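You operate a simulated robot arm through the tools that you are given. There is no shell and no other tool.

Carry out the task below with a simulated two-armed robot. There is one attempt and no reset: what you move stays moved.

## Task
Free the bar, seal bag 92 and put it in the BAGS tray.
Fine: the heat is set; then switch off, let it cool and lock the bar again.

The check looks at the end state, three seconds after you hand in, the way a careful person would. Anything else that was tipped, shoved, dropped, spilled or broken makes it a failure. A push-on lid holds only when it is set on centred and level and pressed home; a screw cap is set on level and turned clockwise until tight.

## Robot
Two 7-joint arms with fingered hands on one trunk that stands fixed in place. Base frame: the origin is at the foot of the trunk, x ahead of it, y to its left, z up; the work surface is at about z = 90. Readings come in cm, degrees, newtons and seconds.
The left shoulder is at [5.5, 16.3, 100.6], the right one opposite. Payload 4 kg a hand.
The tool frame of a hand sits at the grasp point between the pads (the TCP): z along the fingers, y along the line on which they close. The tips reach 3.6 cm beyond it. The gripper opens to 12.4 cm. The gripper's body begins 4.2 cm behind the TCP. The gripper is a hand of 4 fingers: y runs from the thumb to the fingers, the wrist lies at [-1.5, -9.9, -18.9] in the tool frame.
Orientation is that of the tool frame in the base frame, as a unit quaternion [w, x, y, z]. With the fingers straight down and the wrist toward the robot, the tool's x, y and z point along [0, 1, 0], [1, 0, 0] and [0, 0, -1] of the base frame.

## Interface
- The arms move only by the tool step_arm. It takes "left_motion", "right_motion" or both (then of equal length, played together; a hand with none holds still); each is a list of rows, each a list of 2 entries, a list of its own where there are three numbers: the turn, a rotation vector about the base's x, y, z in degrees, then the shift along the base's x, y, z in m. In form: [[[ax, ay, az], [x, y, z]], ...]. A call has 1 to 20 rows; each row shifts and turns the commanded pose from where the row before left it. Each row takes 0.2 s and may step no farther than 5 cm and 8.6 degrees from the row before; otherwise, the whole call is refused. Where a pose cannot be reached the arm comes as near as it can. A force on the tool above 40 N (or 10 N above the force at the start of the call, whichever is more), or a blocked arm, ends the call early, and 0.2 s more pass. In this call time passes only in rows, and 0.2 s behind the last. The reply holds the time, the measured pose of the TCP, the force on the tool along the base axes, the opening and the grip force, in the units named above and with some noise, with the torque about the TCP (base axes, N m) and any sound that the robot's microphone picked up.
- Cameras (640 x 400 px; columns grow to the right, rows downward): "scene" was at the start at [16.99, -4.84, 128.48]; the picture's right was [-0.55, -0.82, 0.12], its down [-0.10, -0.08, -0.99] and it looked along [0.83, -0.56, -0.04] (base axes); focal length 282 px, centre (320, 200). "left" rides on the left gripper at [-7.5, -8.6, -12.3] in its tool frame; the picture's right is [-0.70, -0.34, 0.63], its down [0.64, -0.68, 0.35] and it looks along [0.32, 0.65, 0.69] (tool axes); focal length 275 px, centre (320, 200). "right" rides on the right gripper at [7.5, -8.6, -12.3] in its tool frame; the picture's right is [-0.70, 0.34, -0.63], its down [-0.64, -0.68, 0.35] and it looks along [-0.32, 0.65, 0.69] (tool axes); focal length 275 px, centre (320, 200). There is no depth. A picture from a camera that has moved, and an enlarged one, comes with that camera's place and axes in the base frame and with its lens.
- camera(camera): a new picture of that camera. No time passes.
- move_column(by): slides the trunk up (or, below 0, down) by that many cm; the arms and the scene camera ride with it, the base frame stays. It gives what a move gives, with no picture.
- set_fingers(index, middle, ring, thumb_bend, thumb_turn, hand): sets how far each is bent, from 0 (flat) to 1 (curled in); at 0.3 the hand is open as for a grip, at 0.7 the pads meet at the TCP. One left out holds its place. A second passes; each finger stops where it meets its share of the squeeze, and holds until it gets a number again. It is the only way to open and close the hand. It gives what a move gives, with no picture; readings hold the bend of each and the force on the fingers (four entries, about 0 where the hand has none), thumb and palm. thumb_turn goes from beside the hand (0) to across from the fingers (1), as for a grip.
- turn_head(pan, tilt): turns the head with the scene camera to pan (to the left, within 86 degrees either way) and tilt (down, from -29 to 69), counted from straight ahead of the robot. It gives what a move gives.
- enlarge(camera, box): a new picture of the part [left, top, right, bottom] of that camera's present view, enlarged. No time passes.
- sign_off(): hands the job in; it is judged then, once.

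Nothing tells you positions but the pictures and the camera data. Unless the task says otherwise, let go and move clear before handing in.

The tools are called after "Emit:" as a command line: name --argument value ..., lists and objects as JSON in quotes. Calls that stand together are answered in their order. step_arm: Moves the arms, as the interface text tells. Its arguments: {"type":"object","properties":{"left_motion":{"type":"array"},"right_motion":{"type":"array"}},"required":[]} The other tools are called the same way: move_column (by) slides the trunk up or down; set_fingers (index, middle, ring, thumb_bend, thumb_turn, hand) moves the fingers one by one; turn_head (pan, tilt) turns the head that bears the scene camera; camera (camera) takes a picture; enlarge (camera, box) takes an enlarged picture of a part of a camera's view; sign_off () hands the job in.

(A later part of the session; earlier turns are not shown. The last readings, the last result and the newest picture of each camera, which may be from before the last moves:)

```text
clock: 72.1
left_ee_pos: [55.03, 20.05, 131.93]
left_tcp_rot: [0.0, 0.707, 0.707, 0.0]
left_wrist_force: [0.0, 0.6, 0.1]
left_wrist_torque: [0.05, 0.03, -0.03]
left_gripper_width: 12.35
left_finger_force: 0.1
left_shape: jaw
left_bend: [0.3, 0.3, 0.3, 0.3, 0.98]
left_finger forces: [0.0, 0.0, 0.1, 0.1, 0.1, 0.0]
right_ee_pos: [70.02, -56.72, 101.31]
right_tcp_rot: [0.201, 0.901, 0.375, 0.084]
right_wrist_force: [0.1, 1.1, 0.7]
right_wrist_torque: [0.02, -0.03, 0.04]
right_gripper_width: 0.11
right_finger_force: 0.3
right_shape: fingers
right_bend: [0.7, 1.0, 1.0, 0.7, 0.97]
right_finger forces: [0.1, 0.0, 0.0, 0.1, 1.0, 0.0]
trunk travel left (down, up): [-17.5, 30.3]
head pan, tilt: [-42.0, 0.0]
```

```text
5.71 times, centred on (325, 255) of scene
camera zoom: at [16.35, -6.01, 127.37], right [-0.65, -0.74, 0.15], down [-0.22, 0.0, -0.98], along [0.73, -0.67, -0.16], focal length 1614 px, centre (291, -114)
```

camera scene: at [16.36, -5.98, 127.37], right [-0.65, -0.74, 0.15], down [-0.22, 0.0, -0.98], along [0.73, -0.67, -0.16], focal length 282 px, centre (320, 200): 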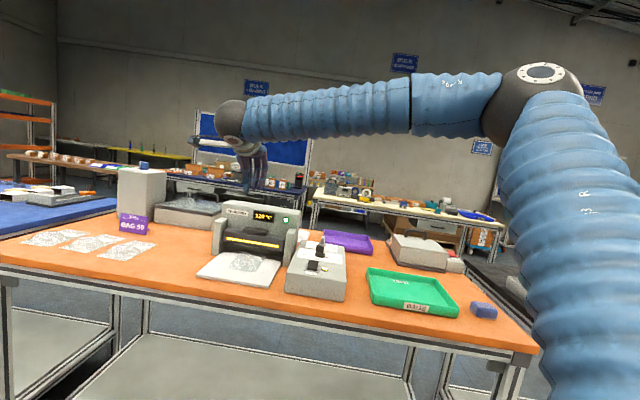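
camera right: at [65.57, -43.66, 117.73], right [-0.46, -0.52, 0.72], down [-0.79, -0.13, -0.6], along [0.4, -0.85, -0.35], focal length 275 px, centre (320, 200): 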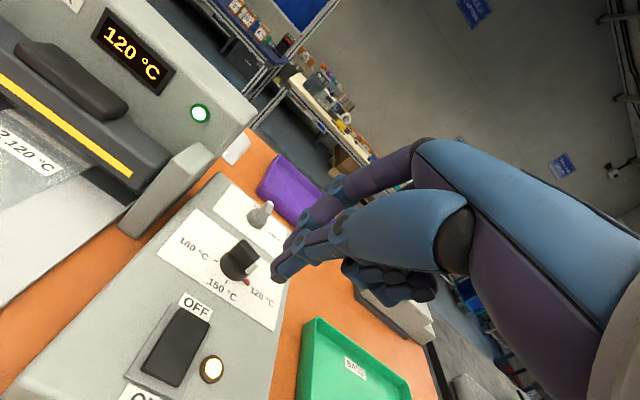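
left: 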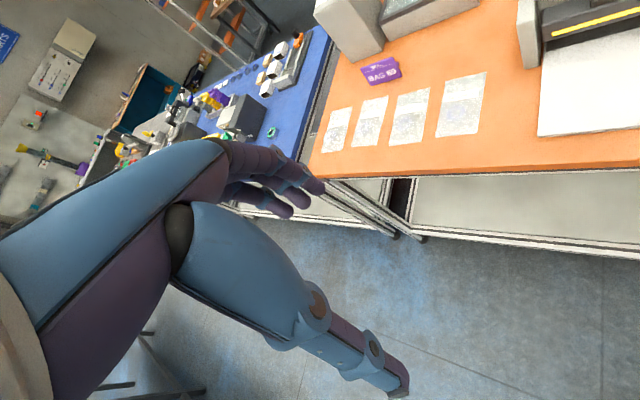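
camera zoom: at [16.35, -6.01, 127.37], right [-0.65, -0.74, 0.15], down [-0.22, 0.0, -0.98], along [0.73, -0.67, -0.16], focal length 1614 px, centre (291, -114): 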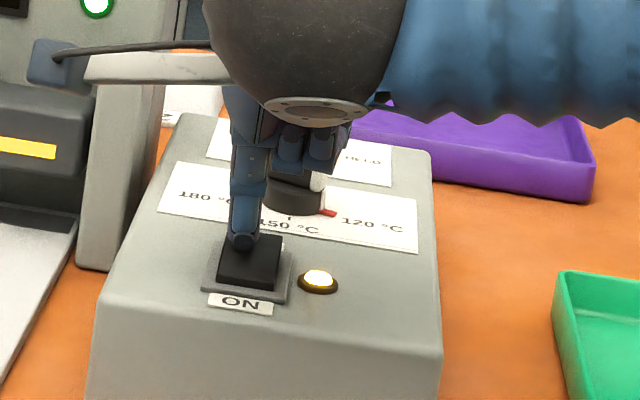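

Now the tip is on the OFF half. Pressing.

Emit:
step_arm --right_motion '[[[0, 0, 0], [0, 0, -0.003]], [[0, 0, 0], [0, 0, -0.003]], [[0, 0, 0], [0, 0, -0.003]], [[0, 0, 0], [0, 0, -0.003]]]'

Emit:
enlarge --camera "right" --box '[130, 200, 350, 400]'

Emit:
enlarge --camera "scene" --box '[290, 220, 360, 290]'

```text
clock: 73.1
left_ee_pos: [54.83, 20.17, 132.15]
left_tcp_rot: [0.0, 0.707, 0.708, 0.0]
left_wrist_force: [0.4, -0.1, -0.4]
left_wrist_torque: [0.02, -0.01, -0.01]
left_gripper_width: 12.36
left_finger_force: 0.1
left_shape: jaw
left_bend: [0.3, 0.3, 0.3, 0.3, 0.98]
left_finger forces: [0.0, 0.0, 0.0, 0.1, 0.0, 0.0]
right_ee_pos: [69.75, -56.64, 100.44]
right_tcp_rot: [0.204, 0.9, 0.375, 0.086]
right_wrist_force: [-2.9, 1.1, 32.6]
right_wrist_torque: [0.07, -0.39, -0.01]
right_gripper_width: 0.01
right_finger_force: 18.4
right_shape: fingers
right_bend: [0.67, 1.0, 1.0, 0.72, 0.98]
right_finger forces: [0.0, 0.1, 0.0, 0.0, 36.8, 0.0]
trunk travel left (down, up): [-17.5, 30.3]
head pan, tilt: [-42.0, 0.0]
heard: click
```

```text
2.00 times, centred on (240, 300) of right
camera zoom: at [65.88, -42.32, 107.98], right [-0.47, -0.52, 0.72], down [-0.78, -0.13, -0.61], along [0.41, -0.85, -0.35], focal length 551 px, centre (480, 0)
```

zoom: 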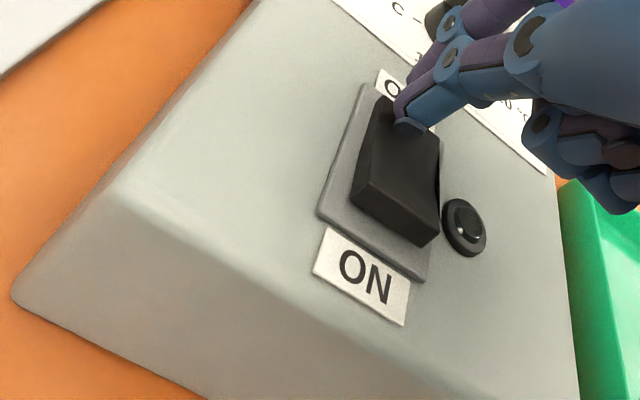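

```text
5.71 times, centred on (325, 255) of scene
camera zoom: at [16.11, -5.83, 127.46], right [-0.65, -0.74, 0.14], down [-0.22, 0.0, -0.98], along [0.73, -0.67, -0.16], focal length 1614 px, centre (291, -114)
```

zoom: 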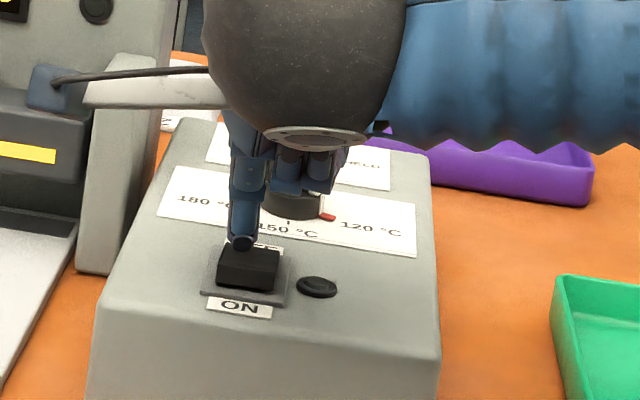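

Click heard: the rocker is OFF and both lamps are out. I'll lift the hand, and look at the display and bag.

Emit:
step_arm --right_motion '[[[0, 0, 0], [0, 0, 0.02]], [[0, 0, 0], [-0.01, 0.01, 0.04]], [[0, 0, 0], [-0.01, 0.01, 0.04]], [[0, 0, 0], [-0.02, 0.02, 0.03]]]'

Emit:
camera --camera "right"

Emit:
enlarge --camera "scene" --box '[195, 190, 375, 300]'

```text
clock: 74.1
left_ee_pos: [55.06, 20.08, 132.13]
left_tcp_rot: [0.002, 0.708, 0.706, -0.001]
left_wrist_force: [-0.2, 0.8, 0.2]
left_wrist_torque: [-0.01, 0.01, 0.01]
left_gripper_width: 12.37
left_finger_force: 0.0
left_shape: jaw
left_bend: [0.3, 0.3, 0.3, 0.3, 0.98]
left_finger forces: [0.1, 0.0, 0.0, 0.0, 0.0, 0.0]
right_ee_pos: [65.88, -52.82, 113.24]
right_tcp_rot: [0.202, 0.901, 0.375, 0.083]
right_wrist_force: [0.8, 0.7, -0.2]
right_wrist_torque: [-0.01, -0.02, 0.02]
right_gripper_width: 0.07
right_finger_force: 0.0
right_shape: fingers
right_bend: [0.7, 1.0, 1.0, 0.7, 0.97]
right_finger forces: [0.1, 0.0, 0.0, 0.0, 0.0, 0.1]
trunk travel left (down, up): [-17.5, 30.3]
head pan, tilt: [-42.0, 0.0]
```

```text
taken
camera right: at [62.03, -38.42, 120.69], right [-0.47, -0.52, 0.72], down [-0.79, -0.13, -0.6], along [0.4, -0.85, -0.35], focal length 275 px, centre (320, 200)
```

right: 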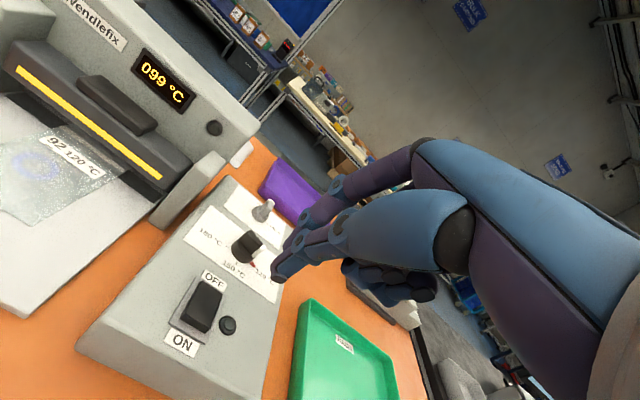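

```text
3.56 times, centred on (285, 245) of scene
camera zoom: at [16.22, -5.9, 127.41], right [-0.65, -0.74, 0.15], down [-0.22, 0.0, -0.98], along [0.73, -0.67, -0.16], focal length 1005 px, centre (444, 40)
```

zoom: 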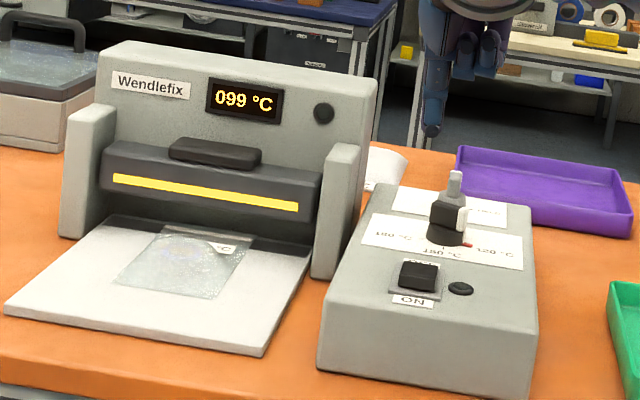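

Already cooling: 99 °C. Meanwhile I'll return the right hand to the bag-gripping orientation with fingers open, in front of the plate.

Emit:
step_arm --right_motion '[[[0, 0, 0], [0.005, 0.01, 0.03]], [[-4.334, 1.004, 6.919], [0.0087, 0.0152, 0]], [[-4.334, 1.004, 6.919], [0.0087, 0.0152, 0]], [[-4.334, 1.004, 6.919], [0.0087, 0.0152, 0]], [[-4.334, 1.004, 6.919], [0.0087, 0.0152, 0]], [[-4.334, 1.004, 6.919], [0.0087, 0.0152, 0]], [[-4.334, 1.004, 6.919], [0.0087, 0.0152, 0]], [[-4.334, 1.004, 6.919], [0.0087, 0.0152, 0]], [[-4.334, 1.004, 6.919], [0.0087, 0.0152, 0]], [[-4.334, 1.004, 6.919], [0.0087, 0.0152, 0]], [[-4.334, 1.004, 6.919], [0.0087, 0.0152, 0]], [[-4.334, 1.004, 6.919], [0.0087, 0.0152, 0]]]'

Emit:
set_fingers --hand "right" --index 0.4 --middle 0.4 --ring 0.4 --thumb_bend 0.4

Emit:
camera --camera "right"

Emit:
enlarge --camera "scene" --box '[195, 190, 375, 300]'

```text
clock: 76.7
left_ee_pos: [54.95, 20.05, 131.85]
left_tcp_rot: [0.0, 0.707, 0.707, 0.0]
left_wrist_force: [-1.3, -0.6, -0.2]
left_wrist_torque: [-0.03, 0.03, -0.01]
left_gripper_width: 12.38
left_finger_force: 0.1
left_shape: jaw
left_bend: [0.3, 0.3, 0.3, 0.3, 0.98]
left_finger forces: [0.0, 0.0, 0.0, 0.0, 0.1, 0.0]
right_ee_pos: [75.9, -34.91, 115.95]
right_tcp_rot: [0.397, 0.342, 0.851, -0.039]
right_wrist_force: [0.0, 1.6, 0.4]
right_wrist_torque: [0.0, -0.01, 0.0]
right_gripper_width: 0.09
right_finger_force: 0.0
right_shape: fingers
right_bend: [0.7, 1.0, 1.0, 0.7, 0.97]
right_finger forces: [0.0, 0.0, 0.1, 0.0, 0.0, 0.1]
trunk travel left (down, up): [-17.5, 30.3]
head pan, tilt: [-42.0, 0.0]
```

```text
clock: 77.7
left_ee_pos: [55.03, 20.06, 131.91]
left_tcp_rot: [0.0, 0.707, 0.708, 0.0]
left_wrist_force: [0.6, -0.7, 0.2]
left_wrist_torque: [0.01, 0.02, 0.02]
left_gripper_width: 12.35
left_finger_force: 0.0
left_shape: jaw
left_bend: [0.3, 0.3, 0.3, 0.3, 0.98]
left_finger forces: [0.0, 0.0, 0.0, 0.1, 0.0, 0.0]
right_ee_pos: [76.03, -34.97, 115.9]
right_tcp_rot: [0.396, 0.343, 0.851, -0.041]
right_wrist_force: [0.3, 0.5, -0.9]
right_wrist_torque: [-0.02, 0.03, -0.01]
right_gripper_width: 9.29
right_finger_force: 0.1
right_shape: fingers
right_bend: [0.4, 0.4, 0.4, 0.4, 0.97]
right_finger forces: [0.0, 0.1, 0.0, 0.0, 0.0, 0.0]
trunk travel left (down, up): [-17.5, 30.3]
head pan, tilt: [-42.0, 0.0]
```

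```text
taken
camera right: at [59.41, -33.3, 117.42], right [0.11, 0.09, 0.99], down [0.1, -0.99, 0.08], along [0.99, 0.09, -0.12], focal length 275 px, centre (320, 200)
```

right: 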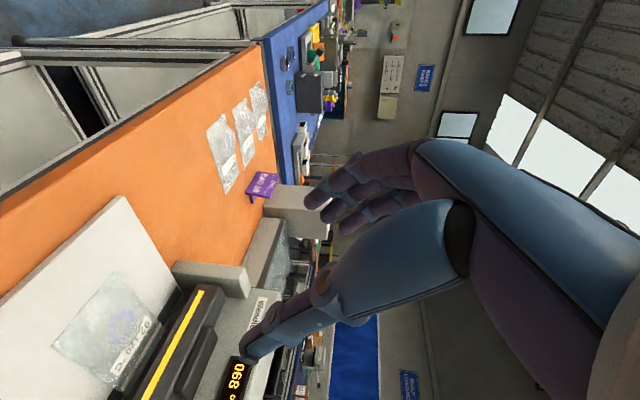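

```text
3.56 times, centred on (285, 245) of scene
camera zoom: at [16.35, -6.0, 127.37], right [-0.65, -0.74, 0.15], down [-0.22, 0.0, -0.98], along [0.73, -0.67, -0.16], focal length 1005 px, centre (444, 40)
```

zoom: 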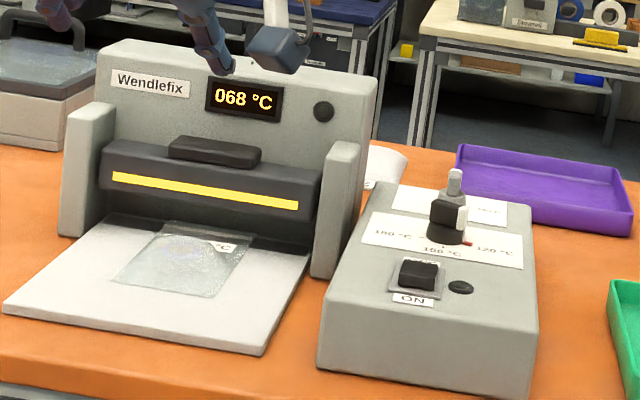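

Bag is where I left it; display 68 °C. I'll reverse the earlier retreat path down to the bag.

Emit:
step_arm --right_motion '[[[0, 0, 0], [0, 0, -0.04]], [[0, 0, 0], [0.005, -0.005, -0.011]], [[0, 0, 0], [0.025, -0.025, -0.02]], [[0, 0, 0], [0.025, -0.025, -0.03]], [[0, 0, 0], [0.024, -0.024, -0.03]], [[0, 0, 0], [0.018, -0.018, -0.03]], [[0, 0, 0], [0.01, -0.01, -0.025]], [[0, 0, 0], [0.002, -0.002, -0.012]]]'

Emit:
enlarge --camera "right" --box '[180, 150, 340, 390]'

Emit:
enlarge --camera "scene" --box '[205, 225, 285, 290]'

```text
clock: 79.5
left_ee_pos: [55.14, 19.97, 131.85]
left_tcp_rot: [0.0, 0.707, 0.708, 0.0]
left_wrist_force: [0.0, -0.3, -0.1]
left_wrist_torque: [0.01, -0.03, -0.01]
left_gripper_width: 12.39
left_finger_force: 0.1
left_shape: jaw
left_bend: [0.3, 0.3, 0.3, 0.3, 0.98]
left_finger forces: [0.1, 0.0, 0.0, 0.1, 0.1, 0.0]
right_ee_pos: [86.89, -46.16, 96.18]
right_tcp_rot: [0.396, 0.342, 0.851, -0.038]
right_wrist_force: [-0.3, -0.4, 0.3]
right_wrist_torque: [0.01, 0.03, 0.02]
right_gripper_width: 9.29
right_finger_force: 0.0
right_shape: fingers
right_bend: [0.4, 0.4, 0.4, 0.4, 0.97]
right_finger forces: [0.0, 0.1, 0.1, 0.0, 0.0, 0.1]
trunk travel left (down, up): [-17.5, 30.3]
head pan, tilt: [-42.0, 0.0]
```

```text
1.67 times, centred on (260, 270) of right
camera zoom: at [70.29, -44.43, 97.59], right [0.11, 0.09, 0.99], down [0.1, -0.99, 0.08], along [0.99, 0.09, -0.12], focal length 459 px, centre (420, 83)
```

zoom: 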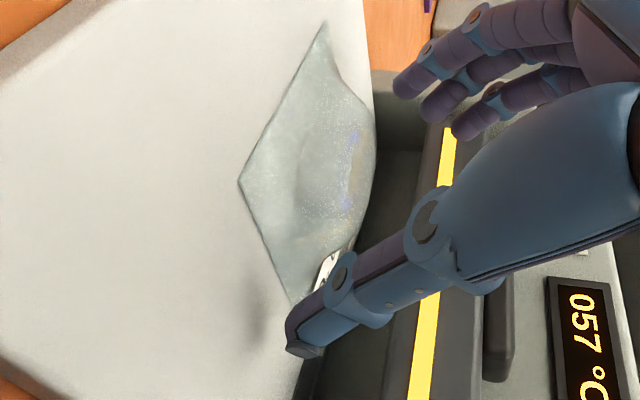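

```text
6.15 times, centred on (245, 258) of scene
camera zoom: at [16.36, -6.01, 127.37], right [-0.65, -0.74, 0.15], down [-0.22, 0.0, -0.98], along [0.73, -0.67, -0.16], focal length 1739 px, centre (782, -154)
```

zoom: 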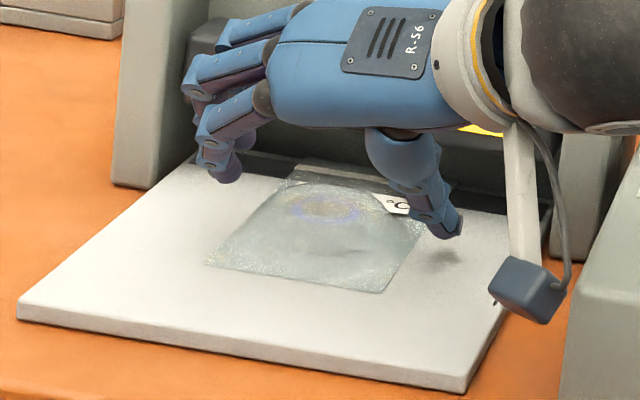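

Fingers straddle the bag well; display 57 °C. Lowering the last 0.9 cm and closing.

Emit:
step_arm --right_motion '[[[0, 0, 0], [0.001, 0.001, -0.005]], [[0, 0, 0], [0, 0, -0.004]]]'

Emit:
set_fingers --hand "right" --index 0.64 --middle 0.64 --ring 0.5 --thumb_bend 0.64

Emit:
enlarge --camera "right" --box '[180, 150, 340, 390]'

Emit:
enlarge --camera "scene" --box '[205, 225, 285, 290]'

```text
clock: 80.1
left_ee_pos: [55.06, 20.07, 131.92]
left_tcp_rot: [0.0, 0.707, 0.707, 0.0]
left_wrist_force: [0.1, 0.4, -0.2]
left_wrist_torque: [-0.01, -0.01, 0.04]
left_gripper_width: 12.38
left_finger_force: 0.1
left_shape: jaw
left_bend: [0.3, 0.3, 0.3, 0.3, 0.98]
left_finger forces: [0.0, 0.0, 0.0, 0.0, 0.1, 0.0]
right_ee_pos: [86.97, -45.96, 95.2]
right_tcp_rot: [0.396, 0.343, 0.851, -0.039]
right_wrist_force: [0.1, -1.1, 0.9]
right_wrist_torque: [-0.01, 0.01, 0.01]
right_gripper_width: 9.27
right_finger_force: 0.0
right_shape: fingers
right_bend: [0.4, 0.4, 0.4, 0.4, 0.97]
right_finger forces: [0.0, 0.0, 0.1, 0.0, 0.0, 0.0]
trunk travel left (down, up): [-17.5, 30.3]
head pan, tilt: [-42.0, 0.0]
```

```text
clock: 81.1
left_ee_pos: [55.08, 20.06, 131.97]
left_tcp_rot: [0.0, 0.707, 0.707, 0.0]
left_wrist_force: [0.2, -0.1, -0.6]
left_wrist_torque: [-0.01, 0.01, -0.02]
left_gripper_width: 12.36
left_finger_force: 0.0
left_shape: jaw
left_bend: [0.3, 0.3, 0.3, 0.3, 0.98]
left_finger forces: [0.0, 0.0, 0.0, 0.1, 0.1, 0.0]
right_ee_pos: [86.95, -45.87, 95.35]
right_tcp_rot: [0.397, 0.342, 0.851, -0.038]
right_wrist_force: [0.3, 0.5, 6.4]
right_wrist_torque: [0.04, -0.28, 0.08]
right_gripper_width: 4.51
right_finger_force: 11.8
right_shape: fingers
right_bend: [0.56, 0.63, 0.5, 0.6, 0.97]
right_finger forces: [9.1, 4.6, 0.0, 0.1, 9.3, 0.1]
trunk travel left (down, up): [-17.5, 30.3]
head pan, tilt: [-42.0, 0.0]
```

```text
1.67 times, centred on (260, 270) of right
camera zoom: at [70.43, -44.25, 96.75], right [0.11, 0.09, 0.99], down [0.1, -0.99, 0.08], along [0.99, 0.09, -0.12], focal length 459 px, centre (420, 83)
```

zoom: 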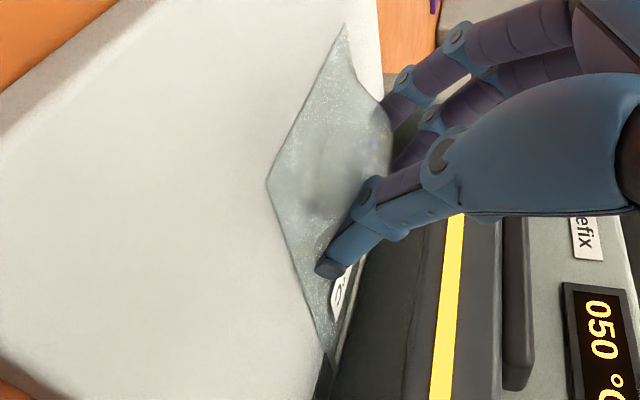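

```text
6.15 times, centred on (245, 258) of scene
camera zoom: at [16.31, -5.97, 127.39], right [-0.65, -0.74, 0.15], down [-0.22, 0.0, -0.98], along [0.73, -0.67, -0.16], focal length 1739 px, centre (782, -154)
```

zoom: 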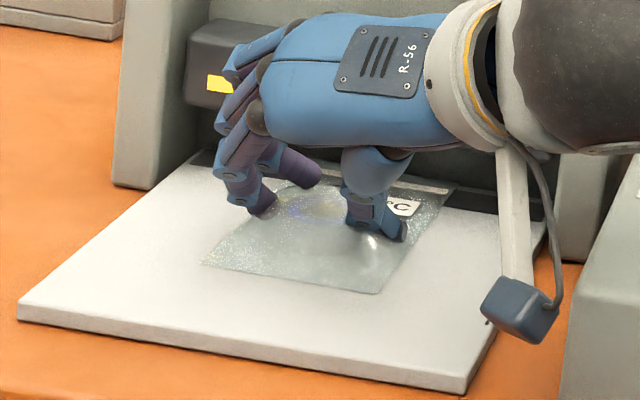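

Gripped (9 N each side). I'll lift 1 cm and draw the bag out from under the bar.

Emit:
step_arm --right_motion '[[[0, 0, 0], [0, 0, 0.004]], [[0, 0, 0], [-0.004, 0.004, 0.005]], [[0, 0, 0], [-0.01, 0.01, 0.002]], [[0, 0, 0], [-0.013, 0.013, 0]], [[0, 0, 0], [-0.014, 0.014, 0]], [[0, 0, 0], [-0.014, 0.014, 0]]]'

Emit:
enlarge --camera "right" --box '[180, 150, 340, 390]'

Emit:
enlarge --camera "scene" --box '[195, 215, 295, 300]'

```text
clock: 82.5
left_ee_pos: [55.07, 20.06, 131.96]
left_tcp_rot: [0.001, 0.707, 0.707, 0.0]
left_wrist_force: [-0.9, 0.8, -0.1]
left_wrist_torque: [-0.01, 0.01, -0.02]
left_gripper_width: 12.34
left_finger_force: 0.1
left_shape: jaw
left_bend: [0.3, 0.3, 0.3, 0.3, 0.98]
left_finger forces: [0.0, 0.0, 0.1, 0.0, 0.0, 0.1]
right_ee_pos: [81.52, -40.25, 96.44]
right_tcp_rot: [0.396, 0.343, 0.851, -0.04]
right_wrist_force: [0.4, -0.6, -0.5]
right_wrist_torque: [-0.02, 0.06, 0.02]
right_gripper_width: 4.49
right_finger_force: 9.5
right_shape: fingers
right_bend: [0.56, 0.64, 0.5, 0.6, 0.97]
right_finger forces: [9.1, 0.1, 0.1, 0.0, 9.0, 0.1]
trunk travel left (down, up): [-17.5, 30.3]
head pan, tilt: [-42.0, 0.0]
```

```text
1.67 times, centred on (260, 270) of right
camera zoom: at [64.93, -38.61, 97.91], right [0.11, 0.09, 0.99], down [0.1, -0.99, 0.08], along [0.99, 0.09, -0.12], focal length 459 px, centre (420, 83)
```

zoom: 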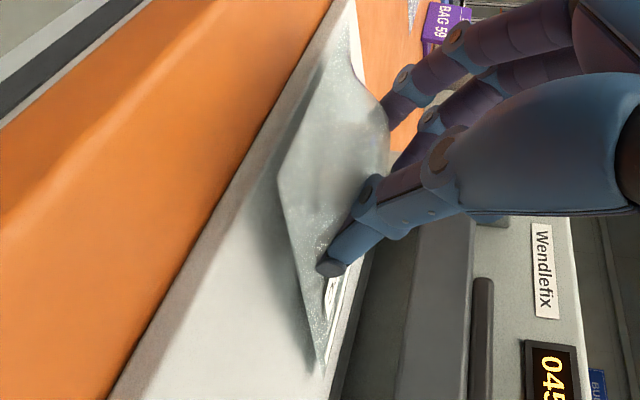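

```text
4.71 times, centred on (245, 258) of scene
camera zoom: at [16.35, -5.98, 127.37], right [-0.65, -0.74, 0.15], down [-0.22, 0.0, -0.98], along [0.73, -0.67, -0.16], focal length 1330 px, centre (673, -71)
```

zoom: 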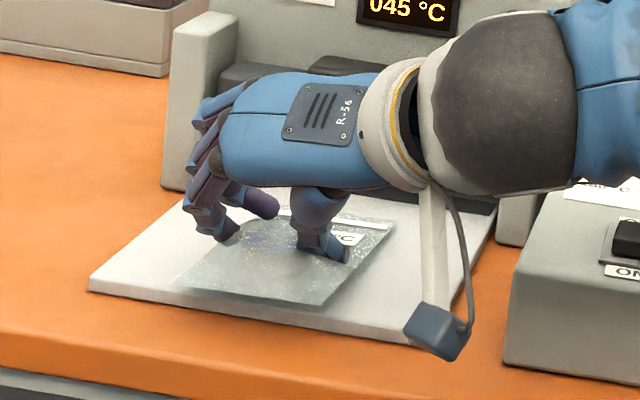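

The bag is out and held. Let me measure the BAGS tray and the way there.

Emit:
enlarge --camera "scene" --box '[340, 240, 500, 340]'

Emit:
camera --camera "scene"

```text
4.00 times, centred on (420, 290) of scene
camera zoom: at [16.35, -5.98, 127.37], right [-0.65, -0.74, 0.15], down [-0.22, 0.0, -0.98], along [0.73, -0.67, -0.16], focal length 1130 px, centre (-80, -160)
```

zoom: 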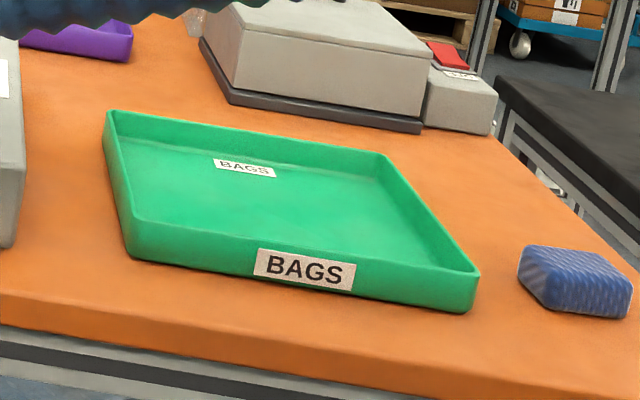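

```text
taken
camera scene: at [16.35, -5.98, 127.37], right [-0.65, -0.74, 0.15], down [-0.22, 0.0, -0.98], along [0.73, -0.67, -0.16], focal length 282 px, centre (320, 200)
```

scene: 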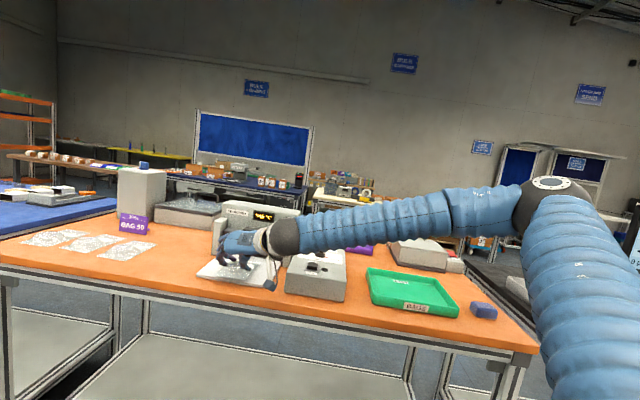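

The tray spans about 18 × 23 cm, so I'll lay the bag along its long side (turn the hand 90° clockwise). First lift to clear the control box.

Emit:
step_arm --right_motion '[[[0, 0, 0], [0, 0, 0.01]], [[0, 0, 0], [-0.005, 0.005, 0.02]], [[0, 0, 0], [-0.005, 0.005, 0.03]], [[0, 0, 0], [0, 0, 0.03]], [[0, 0, 0], [0, 0, 0.03]], [[0, 0, 0], [0, 0, 0.02]]]'

Emit:
camera --camera "right"

Emit:
enlarge --camera "scene" --box '[195, 180, 315, 300]'

```text
clock: 83.9
left_ee_pos: [55.09, 20.03, 132.01]
left_tcp_rot: [0.0, 0.707, 0.707, 0.0]
left_wrist_force: [-0.2, 0.6, 0.4]
left_wrist_torque: [0.01, -0.01, -0.01]
left_gripper_width: 12.35
left_finger_force: 0.0
left_shape: jaw
left_bend: [0.3, 0.3, 0.3, 0.3, 0.98]
left_finger forces: [0.0, 0.1, 0.0, 0.0, 0.0, 0.0]
right_ee_pos: [80.41, -39.45, 110.19]
right_tcp_rot: [0.396, 0.343, 0.851, -0.039]
right_wrist_force: [0.6, -0.3, -0.7]
right_wrist_torque: [0.03, 0.04, -0.02]
right_gripper_width: 4.49
right_finger_force: 9.3
right_shape: fingers
right_bend: [0.56, 0.64, 0.5, 0.61, 0.97]
right_finger forces: [9.1, 0.0, 0.1, 0.0, 8.8, 0.0]
trunk travel left (down, up): [-17.5, 30.3]
head pan, tilt: [-42.0, 0.0]
```

```text
taken
camera right: at [63.92, -37.78, 111.7], right [0.11, 0.09, 0.99], down [0.1, -0.99, 0.08], along [0.99, 0.09, -0.12], focal length 275 px, centre (320, 200)
```

right: 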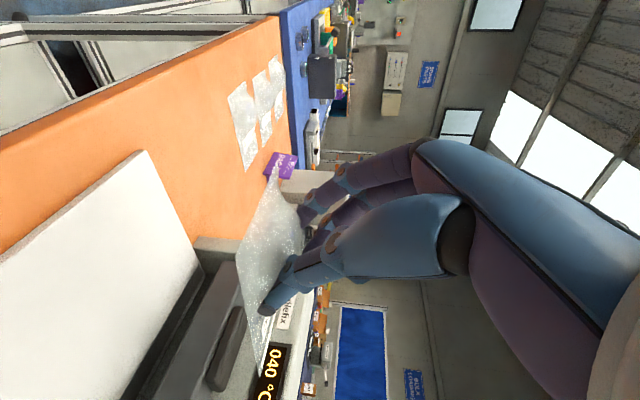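

```text
3.33 times, centred on (255, 240) of scene
camera zoom: at [16.32, -5.94, 127.38], right [-0.65, -0.74, 0.15], down [-0.22, 0.0, -0.98], along [0.73, -0.67, -0.16], focal length 942 px, centre (537, 67)
```

zoom: 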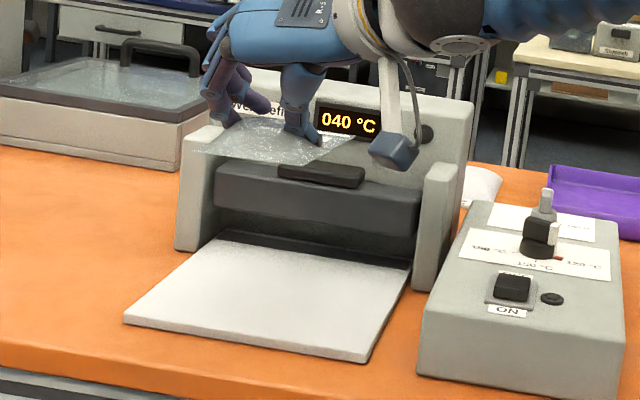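

The bar's yellow hot stripe has gone out (40 °C). The bag is held securely; I'll carry it over to the tray while turning 90° clockwise.

Emit:
step_arm --right_motion '[[[0, 0, -3], [-0.01, -0.016, 0]], [[0, 0, -5], [-0.0132, -0.0216, 0]], [[0, 0, -5], [-0.0132, -0.0216, 0]], [[0, 0, -5], [-0.0132, -0.0216, 0]], [[0, 0, -5], [-0.0132, -0.0216, 0]], [[0, 0, -5], [-0.0132, -0.0216, 0]], [[0, 0, -5], [-0.0132, -0.0216, 0]], [[0, 0, -5], [-0.0132, -0.0216, 0]], [[0, 0, -5], [-0.0132, -0.0216, 0]], [[0, 0, -5], [-0.0132, -0.0216, 0]], [[0, 0, -5], [-0.0132, -0.0216, 0]], [[0, 0, -5], [-0.0132, -0.0216, 0]], [[0, 0, -5], [-0.0132, -0.0216, 0]], [[0, 0, -5], [-0.0132, -0.0216, 0]], [[0, 0, -5], [-0.0132, -0.0216, 0]], [[0, 0, -5], [-0.0132, -0.0216, 0]], [[0, 0, -5], [-0.0132, -0.0216, 0]], [[0, 0, -5], [-0.0132, -0.0216, 0]], [[0, 0, -4], [-0.0036, -0.0057, 0]]]'

Emit:
camera --camera "right"

Emit:
camera --camera "scene"

```text
clock: 87.9
left_ee_pos: [55.14, 19.98, 131.97]
left_tcp_rot: [-0.001, 0.707, 0.707, 0.0]
left_wrist_force: [0.7, -0.1, 0.0]
left_wrist_torque: [-0.03, 0.01, 0.01]
left_gripper_width: 12.36
left_finger_force: 0.1
left_shape: jaw
left_bend: [0.3, 0.3, 0.3, 0.3, 0.98]
left_finger forces: [0.1, 0.0, 0.1, 0.0, 0.0, 0.1]
right_ee_pos: [56.57, -78.33, 110.24]
right_tcp_rot: [0.247, 0.85, 0.345, -0.313]
right_wrist_force: [0.6, 0.3, -0.2]
right_wrist_torque: [-0.02, -0.01, -0.02]
right_gripper_width: 4.48
right_finger_force: 8.9
right_shape: fingers
right_bend: [0.56, 0.64, 0.5, 0.61, 0.97]
right_finger forces: [9.0, 0.1, 0.1, 0.0, 8.7, 0.1]
trunk travel left (down, up): [-17.5, 30.3]
head pan, tilt: [-42.0, 0.0]
```

```text
taken
camera right: at [59.02, -61.88, 111.8], right [0.08, -0.11, 0.99], down [-1.0, -0.06, 0.08], along [0.05, -0.99, -0.12], focal length 275 px, centre (320, 200)
```

right: 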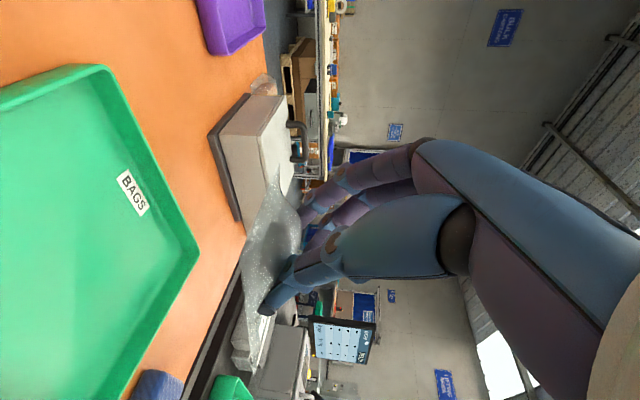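

```text
taken
camera scene: at [16.38, -5.97, 127.37], right [-0.65, -0.74, 0.15], down [-0.22, 0.0, -0.98], along [0.73, -0.67, -0.16], focal length 282 px, centre (320, 200)
```

scene: 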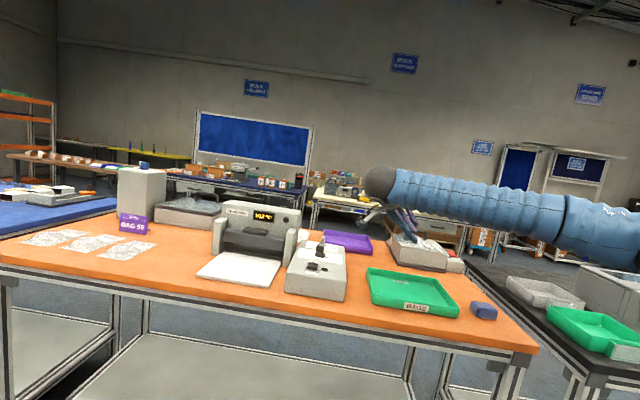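

The bag is over the tray, aligned along its long side, centred within about 1 cm. Lowering it now.

Emit:
step_arm --right_motion '[[[0, 0, 0], [0, 0, -0.03]], [[0, 0, 0], [0, 0, -0.03]], [[0, 0, 0], [0, 0, -0.03]], [[0, 0, 0], [0, 0, -0.02]], [[0, 0, 0], [0, 0, -0.015]]]'

Emit:
camera --camera "right"

Emit:
enlarge --camera "scene" --box '[300, 210, 480, 330]'

```text
clock: 89.1
left_ee_pos: [55.11, 19.99, 131.9]
left_tcp_rot: [0.0, 0.707, 0.707, 0.0]
left_wrist_force: [0.7, 0.0, 0.0]
left_wrist_torque: [0.01, 0.01, -0.02]
left_gripper_width: 12.4
left_finger_force: 0.0
left_shape: jaw
left_bend: [0.3, 0.3, 0.3, 0.3, 0.98]
left_finger forces: [0.1, 0.0, 0.0, 0.1, 0.0, 0.0]
right_ee_pos: [56.75, -78.27, 97.88]
right_tcp_rot: [0.246, 0.85, 0.344, -0.313]
right_wrist_force: [-0.2, 0.7, -1.8]
right_wrist_torque: [0.05, -0.02, -0.01]
right_gripper_width: 4.45
right_finger_force: 8.4
right_shape: fingers
right_bend: [0.56, 0.64, 0.5, 0.61, 0.97]
right_finger forces: [8.8, 0.0, 0.1, 0.1, 8.7, 0.1]
trunk travel left (down, up): [-17.5, 30.3]
head pan, tilt: [-42.0, 0.0]
```

```text
taken
camera right: at [59.09, -61.9, 99.22], right [0.08, -0.11, 0.99], down [-1.0, -0.06, 0.08], along [0.05, -0.99, -0.12], focal length 275 px, centre (320, 200)
```

right: 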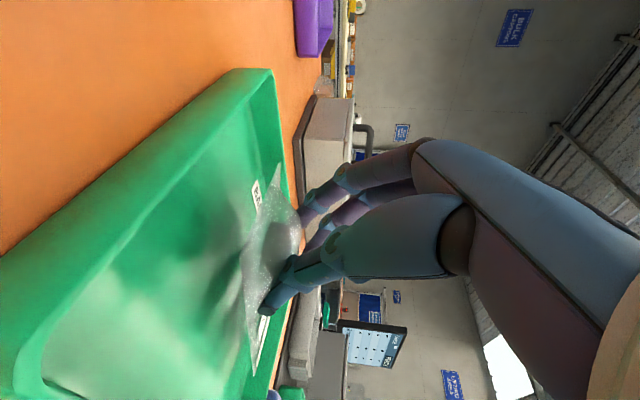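

```text
3.33 times, centred on (390, 270) of scene
camera zoom: at [16.38, -6.05, 127.36], right [-0.65, -0.74, 0.15], down [-0.22, 0.0, -0.98], along [0.73, -0.67, -0.16], focal length 942 px, centre (87, -33)
```

zoom: 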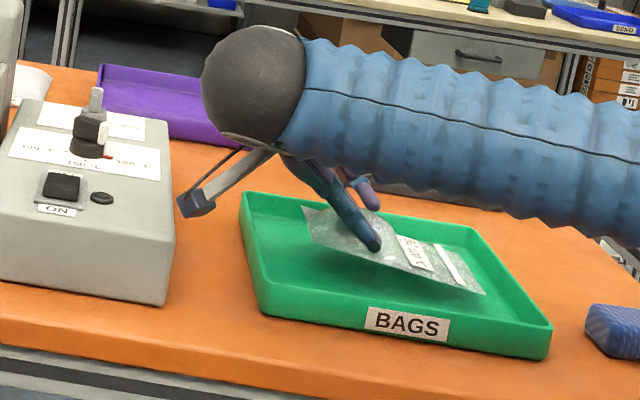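

The bag is inside the tray outline with room all around. I'll lower a bit more until it touches.

Emit:
step_arm --right_motion '[[[0, 0, 0], [0, 0, -0.007]], [[0, 0, 0], [0, 0, -0.007]], [[0, 0, 0], [0, 0, -0.006]]]'

Emit:
enlarge --camera "scene" --box '[330, 230, 480, 330]'

Emit:
camera --camera "right"

```text
clock: 89.9
left_ee_pos: [55.11, 19.89, 131.94]
left_tcp_rot: [-0.001, 0.707, 0.707, -0.001]
left_wrist_force: [-0.9, -0.1, 0.3]
left_wrist_torque: [-0.01, 0.0, 0.01]
left_gripper_width: 12.38
left_finger_force: 0.0
left_shape: jaw
left_bend: [0.3, 0.3, 0.3, 0.3, 0.98]
left_finger forces: [0.0, 0.1, 0.0, 0.0, 0.1, 0.1]
right_ee_pos: [56.63, -78.41, 95.64]
right_tcp_rot: [0.247, 0.85, 0.345, -0.313]
right_wrist_force: [-0.2, -0.2, -0.4]
right_wrist_torque: [0.01, -0.03, -0.05]
right_gripper_width: 4.46
right_finger_force: 8.9
right_shape: fingers
right_bend: [0.56, 0.64, 0.5, 0.61, 0.97]
right_finger forces: [8.8, 0.0, 0.0, 0.1, 8.7, 0.0]
trunk travel left (down, up): [-17.5, 30.3]
head pan, tilt: [-42.0, 0.0]
```

```text
4.00 times, centred on (405, 280) of scene
camera zoom: at [16.37, -6.03, 127.36], right [-0.65, -0.74, 0.15], down [-0.22, 0.0, -0.98], along [0.73, -0.67, -0.16], focal length 1130 px, centre (-20, -120)
```

zoom: 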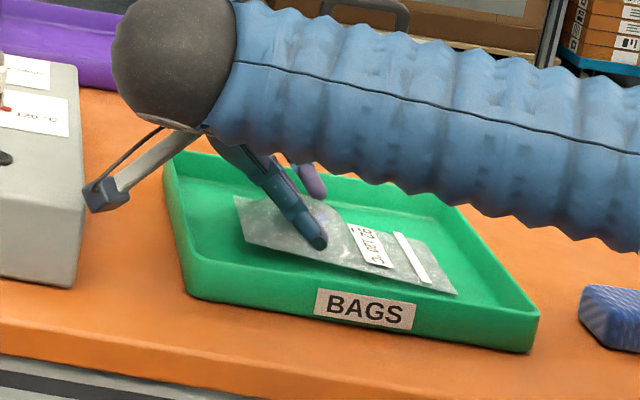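

```text
taken
camera right: at [59.08, -61.86, 97.13], right [0.08, -0.11, 0.99], down [-1.0, -0.06, 0.08], along [0.05, -0.99, -0.12], focal length 275 px, centre (320, 200)
```

right: 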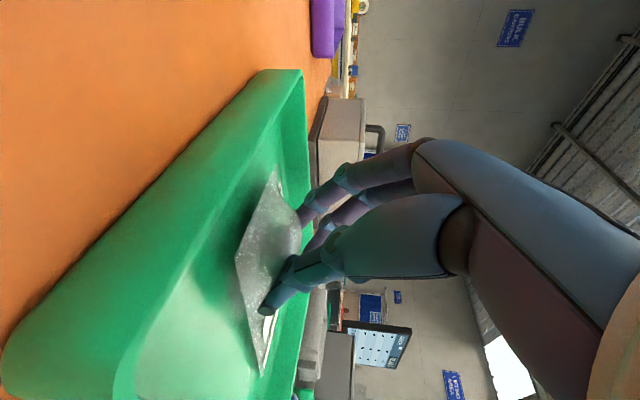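

Emit:
step_arm --right_motion '[[[0, 0, 0], [0, 0, -0.005]], [[0, 0, 0], [0, 0, -0.004]]]'

Emit:
set_fingers --hand "right" --index 0.5 --middle 0.5 --ring 0.45 --thumb_bend 0.5

Emit:
set_fingers --hand "right" --index 0.42 --middle 0.42 --ring 0.42 --thumb_bend 0.42

Emit:
enlarge --camera "scene" --box '[330, 230, 480, 330]'

Emit:
camera --camera "right"

```text
clock: 90.5
left_ee_pos: [55.04, 20.03, 132.03]
left_tcp_rot: [0.0, 0.707, 0.707, -0.001]
left_wrist_force: [0.0, 0.0, -0.9]
left_wrist_torque: [-0.01, -0.03, 0.02]
left_gripper_width: 12.39
left_finger_force: 0.0
left_shape: jaw
left_bend: [0.3, 0.3, 0.3, 0.3, 0.98]
left_finger forces: [0.0, 0.0, 0.0, 0.0, 0.0, 0.1]
right_ee_pos: [56.77, -78.37, 95.02]
right_tcp_rot: [0.248, 0.85, 0.344, -0.312]
right_wrist_force: [-5.0, 0.0, 6.0]
right_wrist_torque: [0.94, -0.21, 0.85]
right_gripper_width: 4.45
right_finger_force: 9.3
right_shape: fingers
right_bend: [0.56, 0.64, 0.5, 0.61, 0.97]
right_finger forces: [8.8, 0.0, 0.0, 0.0, 8.9, 0.0]
trunk travel left (down, up): [-17.5, 30.3]
head pan, tilt: [-42.0, 0.0]
```

```text
clock: 91.5
left_ee_pos: [55.02, 19.97, 132.12]
left_tcp_rot: [0.0, 0.707, 0.707, 0.0]
left_wrist_force: [0.3, -0.1, 0.5]
left_wrist_torque: [-0.04, -0.06, 0.01]
left_gripper_width: 12.38
left_finger_force: 0.1
left_shape: jaw
left_bend: [0.3, 0.3, 0.3, 0.3, 0.98]
left_finger forces: [0.1, 0.0, 0.0, 0.0, 0.0, 0.0]
right_ee_pos: [56.53, -78.28, 94.95]
right_tcp_rot: [0.247, 0.85, 0.344, -0.312]
right_wrist_force: [-6.5, -1.0, 8.2]
right_wrist_torque: [1.56, -0.28, 1.01]
right_gripper_width: 6.2
right_finger_force: 0.2
right_shape: fingers
right_bend: [0.5, 0.5, 0.45, 0.5, 0.97]
right_finger forces: [0.0, 0.1, 0.0, 0.0, 0.1, 0.1]
trunk travel left (down, up): [-17.5, 30.3]
head pan, tilt: [-42.0, 0.0]
```

```text
clock: 92.5
left_ee_pos: [54.99, 19.99, 131.91]
left_tcp_rot: [0.0, 0.707, 0.707, 0.0]
left_wrist_force: [-0.7, 0.3, 0.6]
left_wrist_torque: [-0.03, 0.0, -0.01]
left_gripper_width: 12.37
left_finger_force: 0.0
left_shape: jaw
left_bend: [0.3, 0.3, 0.3, 0.3, 0.98]
left_finger forces: [0.0, 0.0, 0.1, 0.1, 0.0, 0.0]
right_ee_pos: [56.58, -78.26, 94.99]
right_tcp_rot: [0.247, 0.85, 0.344, -0.313]
right_wrist_force: [-5.7, -1.6, 8.8]
right_wrist_torque: [1.64, -0.37, 1.13]
right_gripper_width: 8.69
right_finger_force: 0.1
right_shape: fingers
right_bend: [0.42, 0.42, 0.42, 0.42, 0.97]
right_finger forces: [0.0, 0.1, 0.0, 0.0, 0.1, 0.1]
trunk travel left (down, up): [-17.5, 30.3]
head pan, tilt: [-42.0, 0.0]
```

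```text
4.00 times, centred on (405, 280) of scene
camera zoom: at [16.26, -5.98, 127.39], right [-0.65, -0.74, 0.15], down [-0.22, 0.0, -0.98], along [0.73, -0.67, -0.16], focal length 1130 px, centre (-20, -120)
```

zoom: 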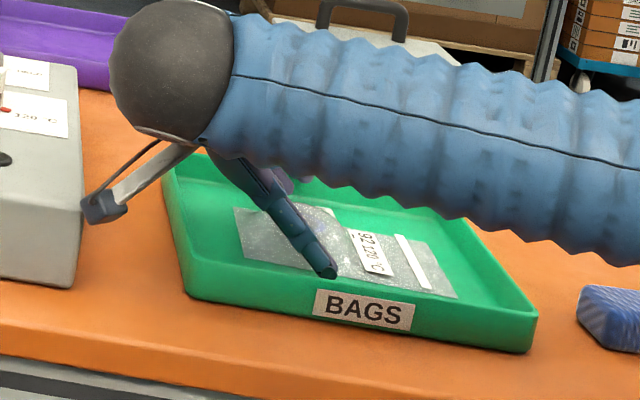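

```text
taken
camera right: at [59.0, -61.85, 96.39], right [0.08, -0.11, 0.99], down [-1.0, -0.06, 0.08], along [0.05, -0.99, -0.12], focal length 275 px, centre (320, 200)
```

right: 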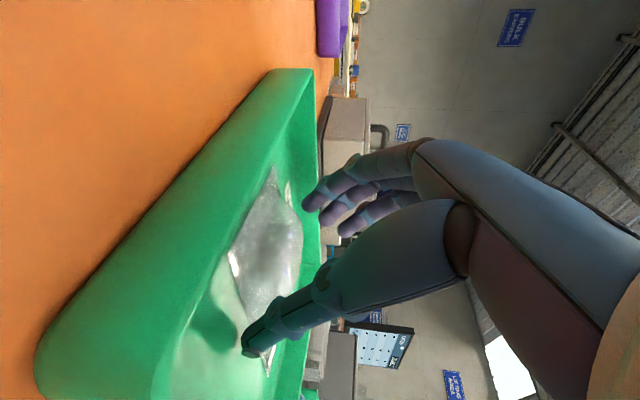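

The bag is released in the tray, but the wrist camera is pressing on the control box edge (≈10 N). I'll raise the hand straight up right away.

Emit:
step_arm --right_motion '[[[0, 0, 0], [-0.002, -0.002, 0.01]], [[0, 0, 0], [-0.004, -0.004, 0.015]], [[0, 0, 0], [-0.002, -0.002, 0.03]], [[0, 0, 0], [0, 0, 0.04]], [[0, 0, 0], [0, 0, 0.04]]]'

Emit:
camera --camera "right"

Emit:
camera --camera "scene"

Emit:
enlarge --camera "scene" --box '[200, 190, 360, 310]'

```text
clock: 93.7
left_ee_pos: [54.9, 20.17, 131.97]
left_tcp_rot: [-0.001, 0.708, 0.707, 0.001]
left_wrist_force: [-0.1, 0.0, -0.2]
left_wrist_torque: [0.02, -0.02, -0.01]
left_gripper_width: 12.38
left_finger_force: 0.1
left_shape: jaw
left_bend: [0.3, 0.3, 0.3, 0.3, 0.98]
left_finger forces: [0.1, 0.0, 0.0, 0.0, 0.1, 0.0]
right_ee_pos: [55.67, -79.03, 108.42]
right_tcp_rot: [0.248, 0.85, 0.345, -0.312]
right_wrist_force: [0.6, -1.3, 0.1]
right_wrist_torque: [0.04, 0.01, 0.0]
right_gripper_width: 8.67
right_finger_force: 0.1
right_shape: fingers
right_bend: [0.42, 0.42, 0.42, 0.42, 0.97]
right_finger forces: [0.0, 0.0, 0.1, 0.1, 0.0, 0.0]
trunk travel left (down, up): [-17.5, 30.3]
head pan, tilt: [-42.0, 0.0]
```

```text
taken
camera right: at [58.18, -62.58, 109.87], right [0.08, -0.11, 0.99], down [-1.0, -0.06, 0.08], along [0.05, -0.99, -0.12], focal length 275 px, centre (320, 200)
```

right: 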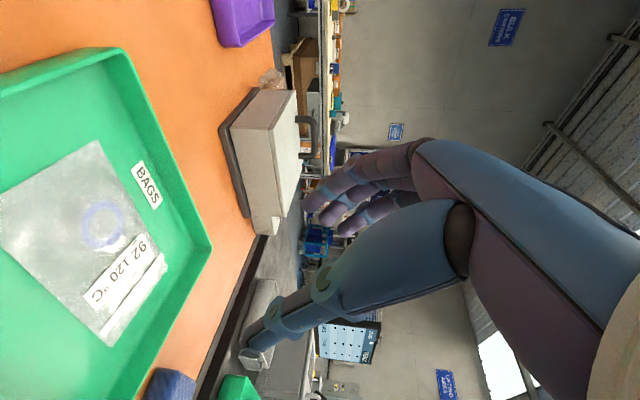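

```text
taken
camera scene: at [16.3, -5.93, 127.39], right [-0.65, -0.74, 0.15], down [-0.22, 0.0, -0.98], along [0.73, -0.67, -0.16], focal length 282 px, centre (320, 200)
```

scene: 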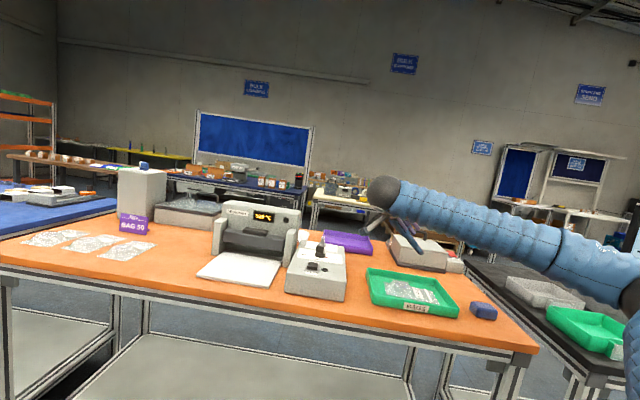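

```text
3.33 times, centred on (280, 250) of scene
camera zoom: at [16.3, -5.93, 127.39], right [-0.65, -0.74, 0.15], down [-0.22, 0.0, -0.98], along [0.73, -0.67, -0.16], focal length 942 px, centre (453, 33)
```

zoom: 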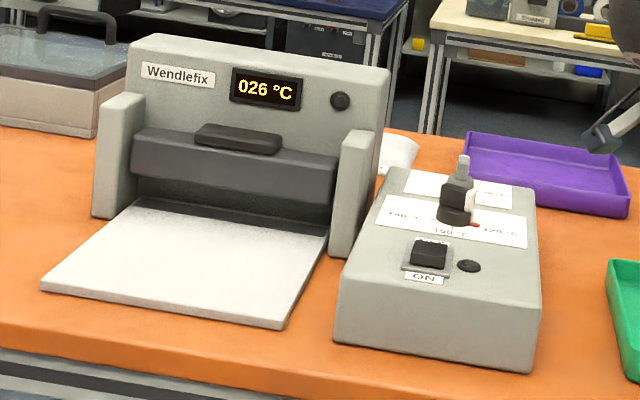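

The bag with its seal lies in the BAGS tray, the display reads 26 °C (cool), and the control box hasn't moved. Now to lock the bar: I'll reshape the probe and go back to the lock knob, to push the knob's tail from the near side back to HELD.

Emit:
set_fingers --hand "right" --index 0.7 --middle 1.0 --ring 1.0 --thumb_bend 0.7

Emit:
step_arm --right_motion '[[[0, 0, 0], [0, 0, 0.03]], [[3.9, -6.43, 1.76], [0.015, 0.005, 0.03]], [[3.9, -6.43, 1.76], [0.025, 0.0085, 0]], [[3.9, -6.43, 1.76], [0.03, 0.01, 0]], [[3.9, -6.43, 1.76], [0.035, 0.012, 0]], [[3.9, -6.43, 1.76], [0.035, 0.012, 0]], [[3.9, -6.43, 1.76], [0.035, 0.012, 0]], [[0, 0, 0], [0.035, 0.012, 0]], [[0, 0, 0], [0.022, 0.008, -0.02]]]'

Emit:
camera --camera "right"

Emit:
enlarge --camera "scene" --box '[300, 190, 370, 260]'

Emit:
enlarge --camera "scene" --box '[340, 240, 500, 340]'

```text
clock: 94.7
left_ee_pos: [55.07, 19.87, 132.06]
left_tcp_rot: [0.0, 0.707, 0.707, 0.0]
left_wrist_force: [-0.1, -0.5, 0.0]
left_wrist_torque: [-0.02, 0.05, 0.0]
left_gripper_width: 12.38
left_finger_force: 0.0
left_shape: jaw
left_bend: [0.3, 0.3, 0.3, 0.3, 0.98]
left_finger forces: [0.1, 0.0, 0.0, 0.1, 0.0, 0.1]
right_ee_pos: [55.88, -79.09, 108.36]
right_tcp_rot: [0.247, 0.85, 0.345, -0.312]
right_wrist_force: [0.1, 0.4, -0.2]
right_wrist_torque: [0.0, 0.02, 0.0]
right_gripper_width: 0.12
right_finger_force: 0.1
right_shape: fingers
right_bend: [0.7, 1.0, 1.0, 0.7, 0.97]
right_finger forces: [0.0, 0.1, 0.0, 0.1, 0.0, 0.1]
trunk travel left (down, up): [-17.5, 30.3]
head pan, tilt: [-42.0, 0.0]
```

```text
clock: 96.7
left_ee_pos: [55.2, 19.8, 131.93]
left_tcp_rot: [-0.001, 0.707, 0.707, -0.001]
left_wrist_force: [-0.5, 0.6, 0.1]
left_wrist_torque: [0.03, 0.01, 0.0]
left_gripper_width: 12.36
left_finger_force: 0.1
left_shape: jaw
left_bend: [0.3, 0.3, 0.3, 0.3, 0.98]
left_finger forces: [0.0, 0.0, 0.1, 0.0, 0.0, 0.0]
right_ee_pos: [78.89, -71.03, 112.3]
right_tcp_rot: [0.199, 0.902, 0.375, 0.083]
right_wrist_force: [0.2, -0.5, -0.2]
right_wrist_torque: [-0.02, 0.0, -0.01]
right_gripper_width: 0.12
right_finger_force: 0.0
right_shape: fingers
right_bend: [0.7, 1.0, 1.0, 0.7, 0.97]
right_finger forces: [0.0, 0.0, 0.1, 0.0, 0.0, 0.0]
trunk travel left (down, up): [-17.5, 30.3]
head pan, tilt: [-42.0, 0.0]
```

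```text
taken
camera right: at [75.12, -56.7, 119.91], right [-0.46, -0.52, 0.72], down [-0.79, -0.12, -0.6], along [0.4, -0.85, -0.35], focal length 275 px, centre (320, 200)
```

right: 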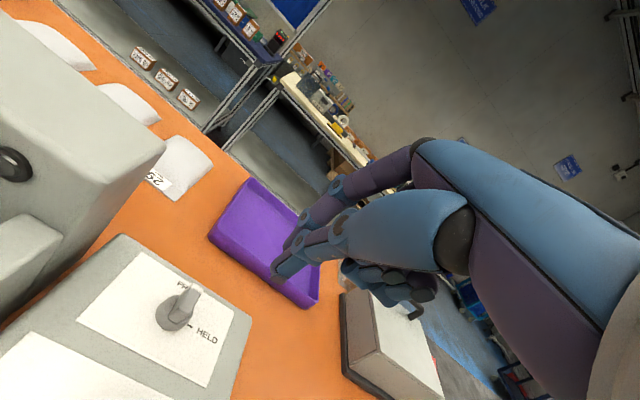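

```text
5.71 times, centred on (335, 225) of scene
camera zoom: at [16.42, -6.09, 127.34], right [-0.65, -0.74, 0.15], down [-0.22, 0.0, -0.98], along [0.72, -0.67, -0.16], focal length 1614 px, centre (234, 57)
```

zoom: 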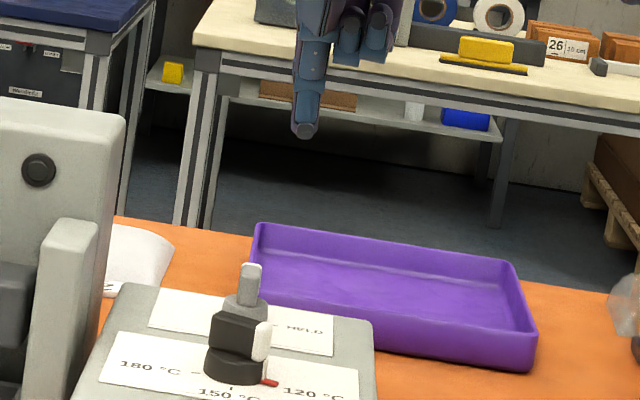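

```text
4.00 times, centred on (420, 290) of scene
camera zoom: at [16.42, -6.09, 127.34], right [-0.65, -0.74, 0.15], down [-0.22, 0.0, -0.98], along [0.72, -0.67, -0.16], focal length 1130 px, centre (-80, -160)
```

zoom: 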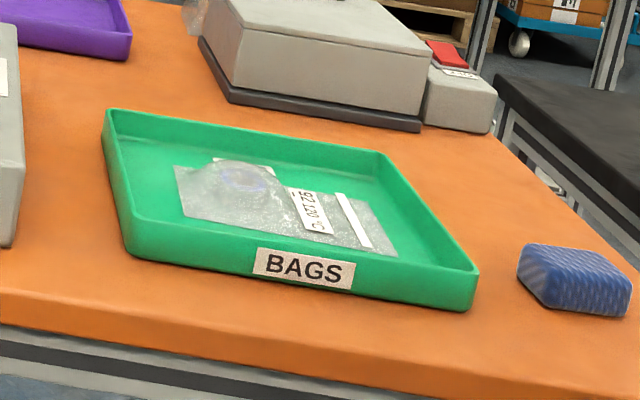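

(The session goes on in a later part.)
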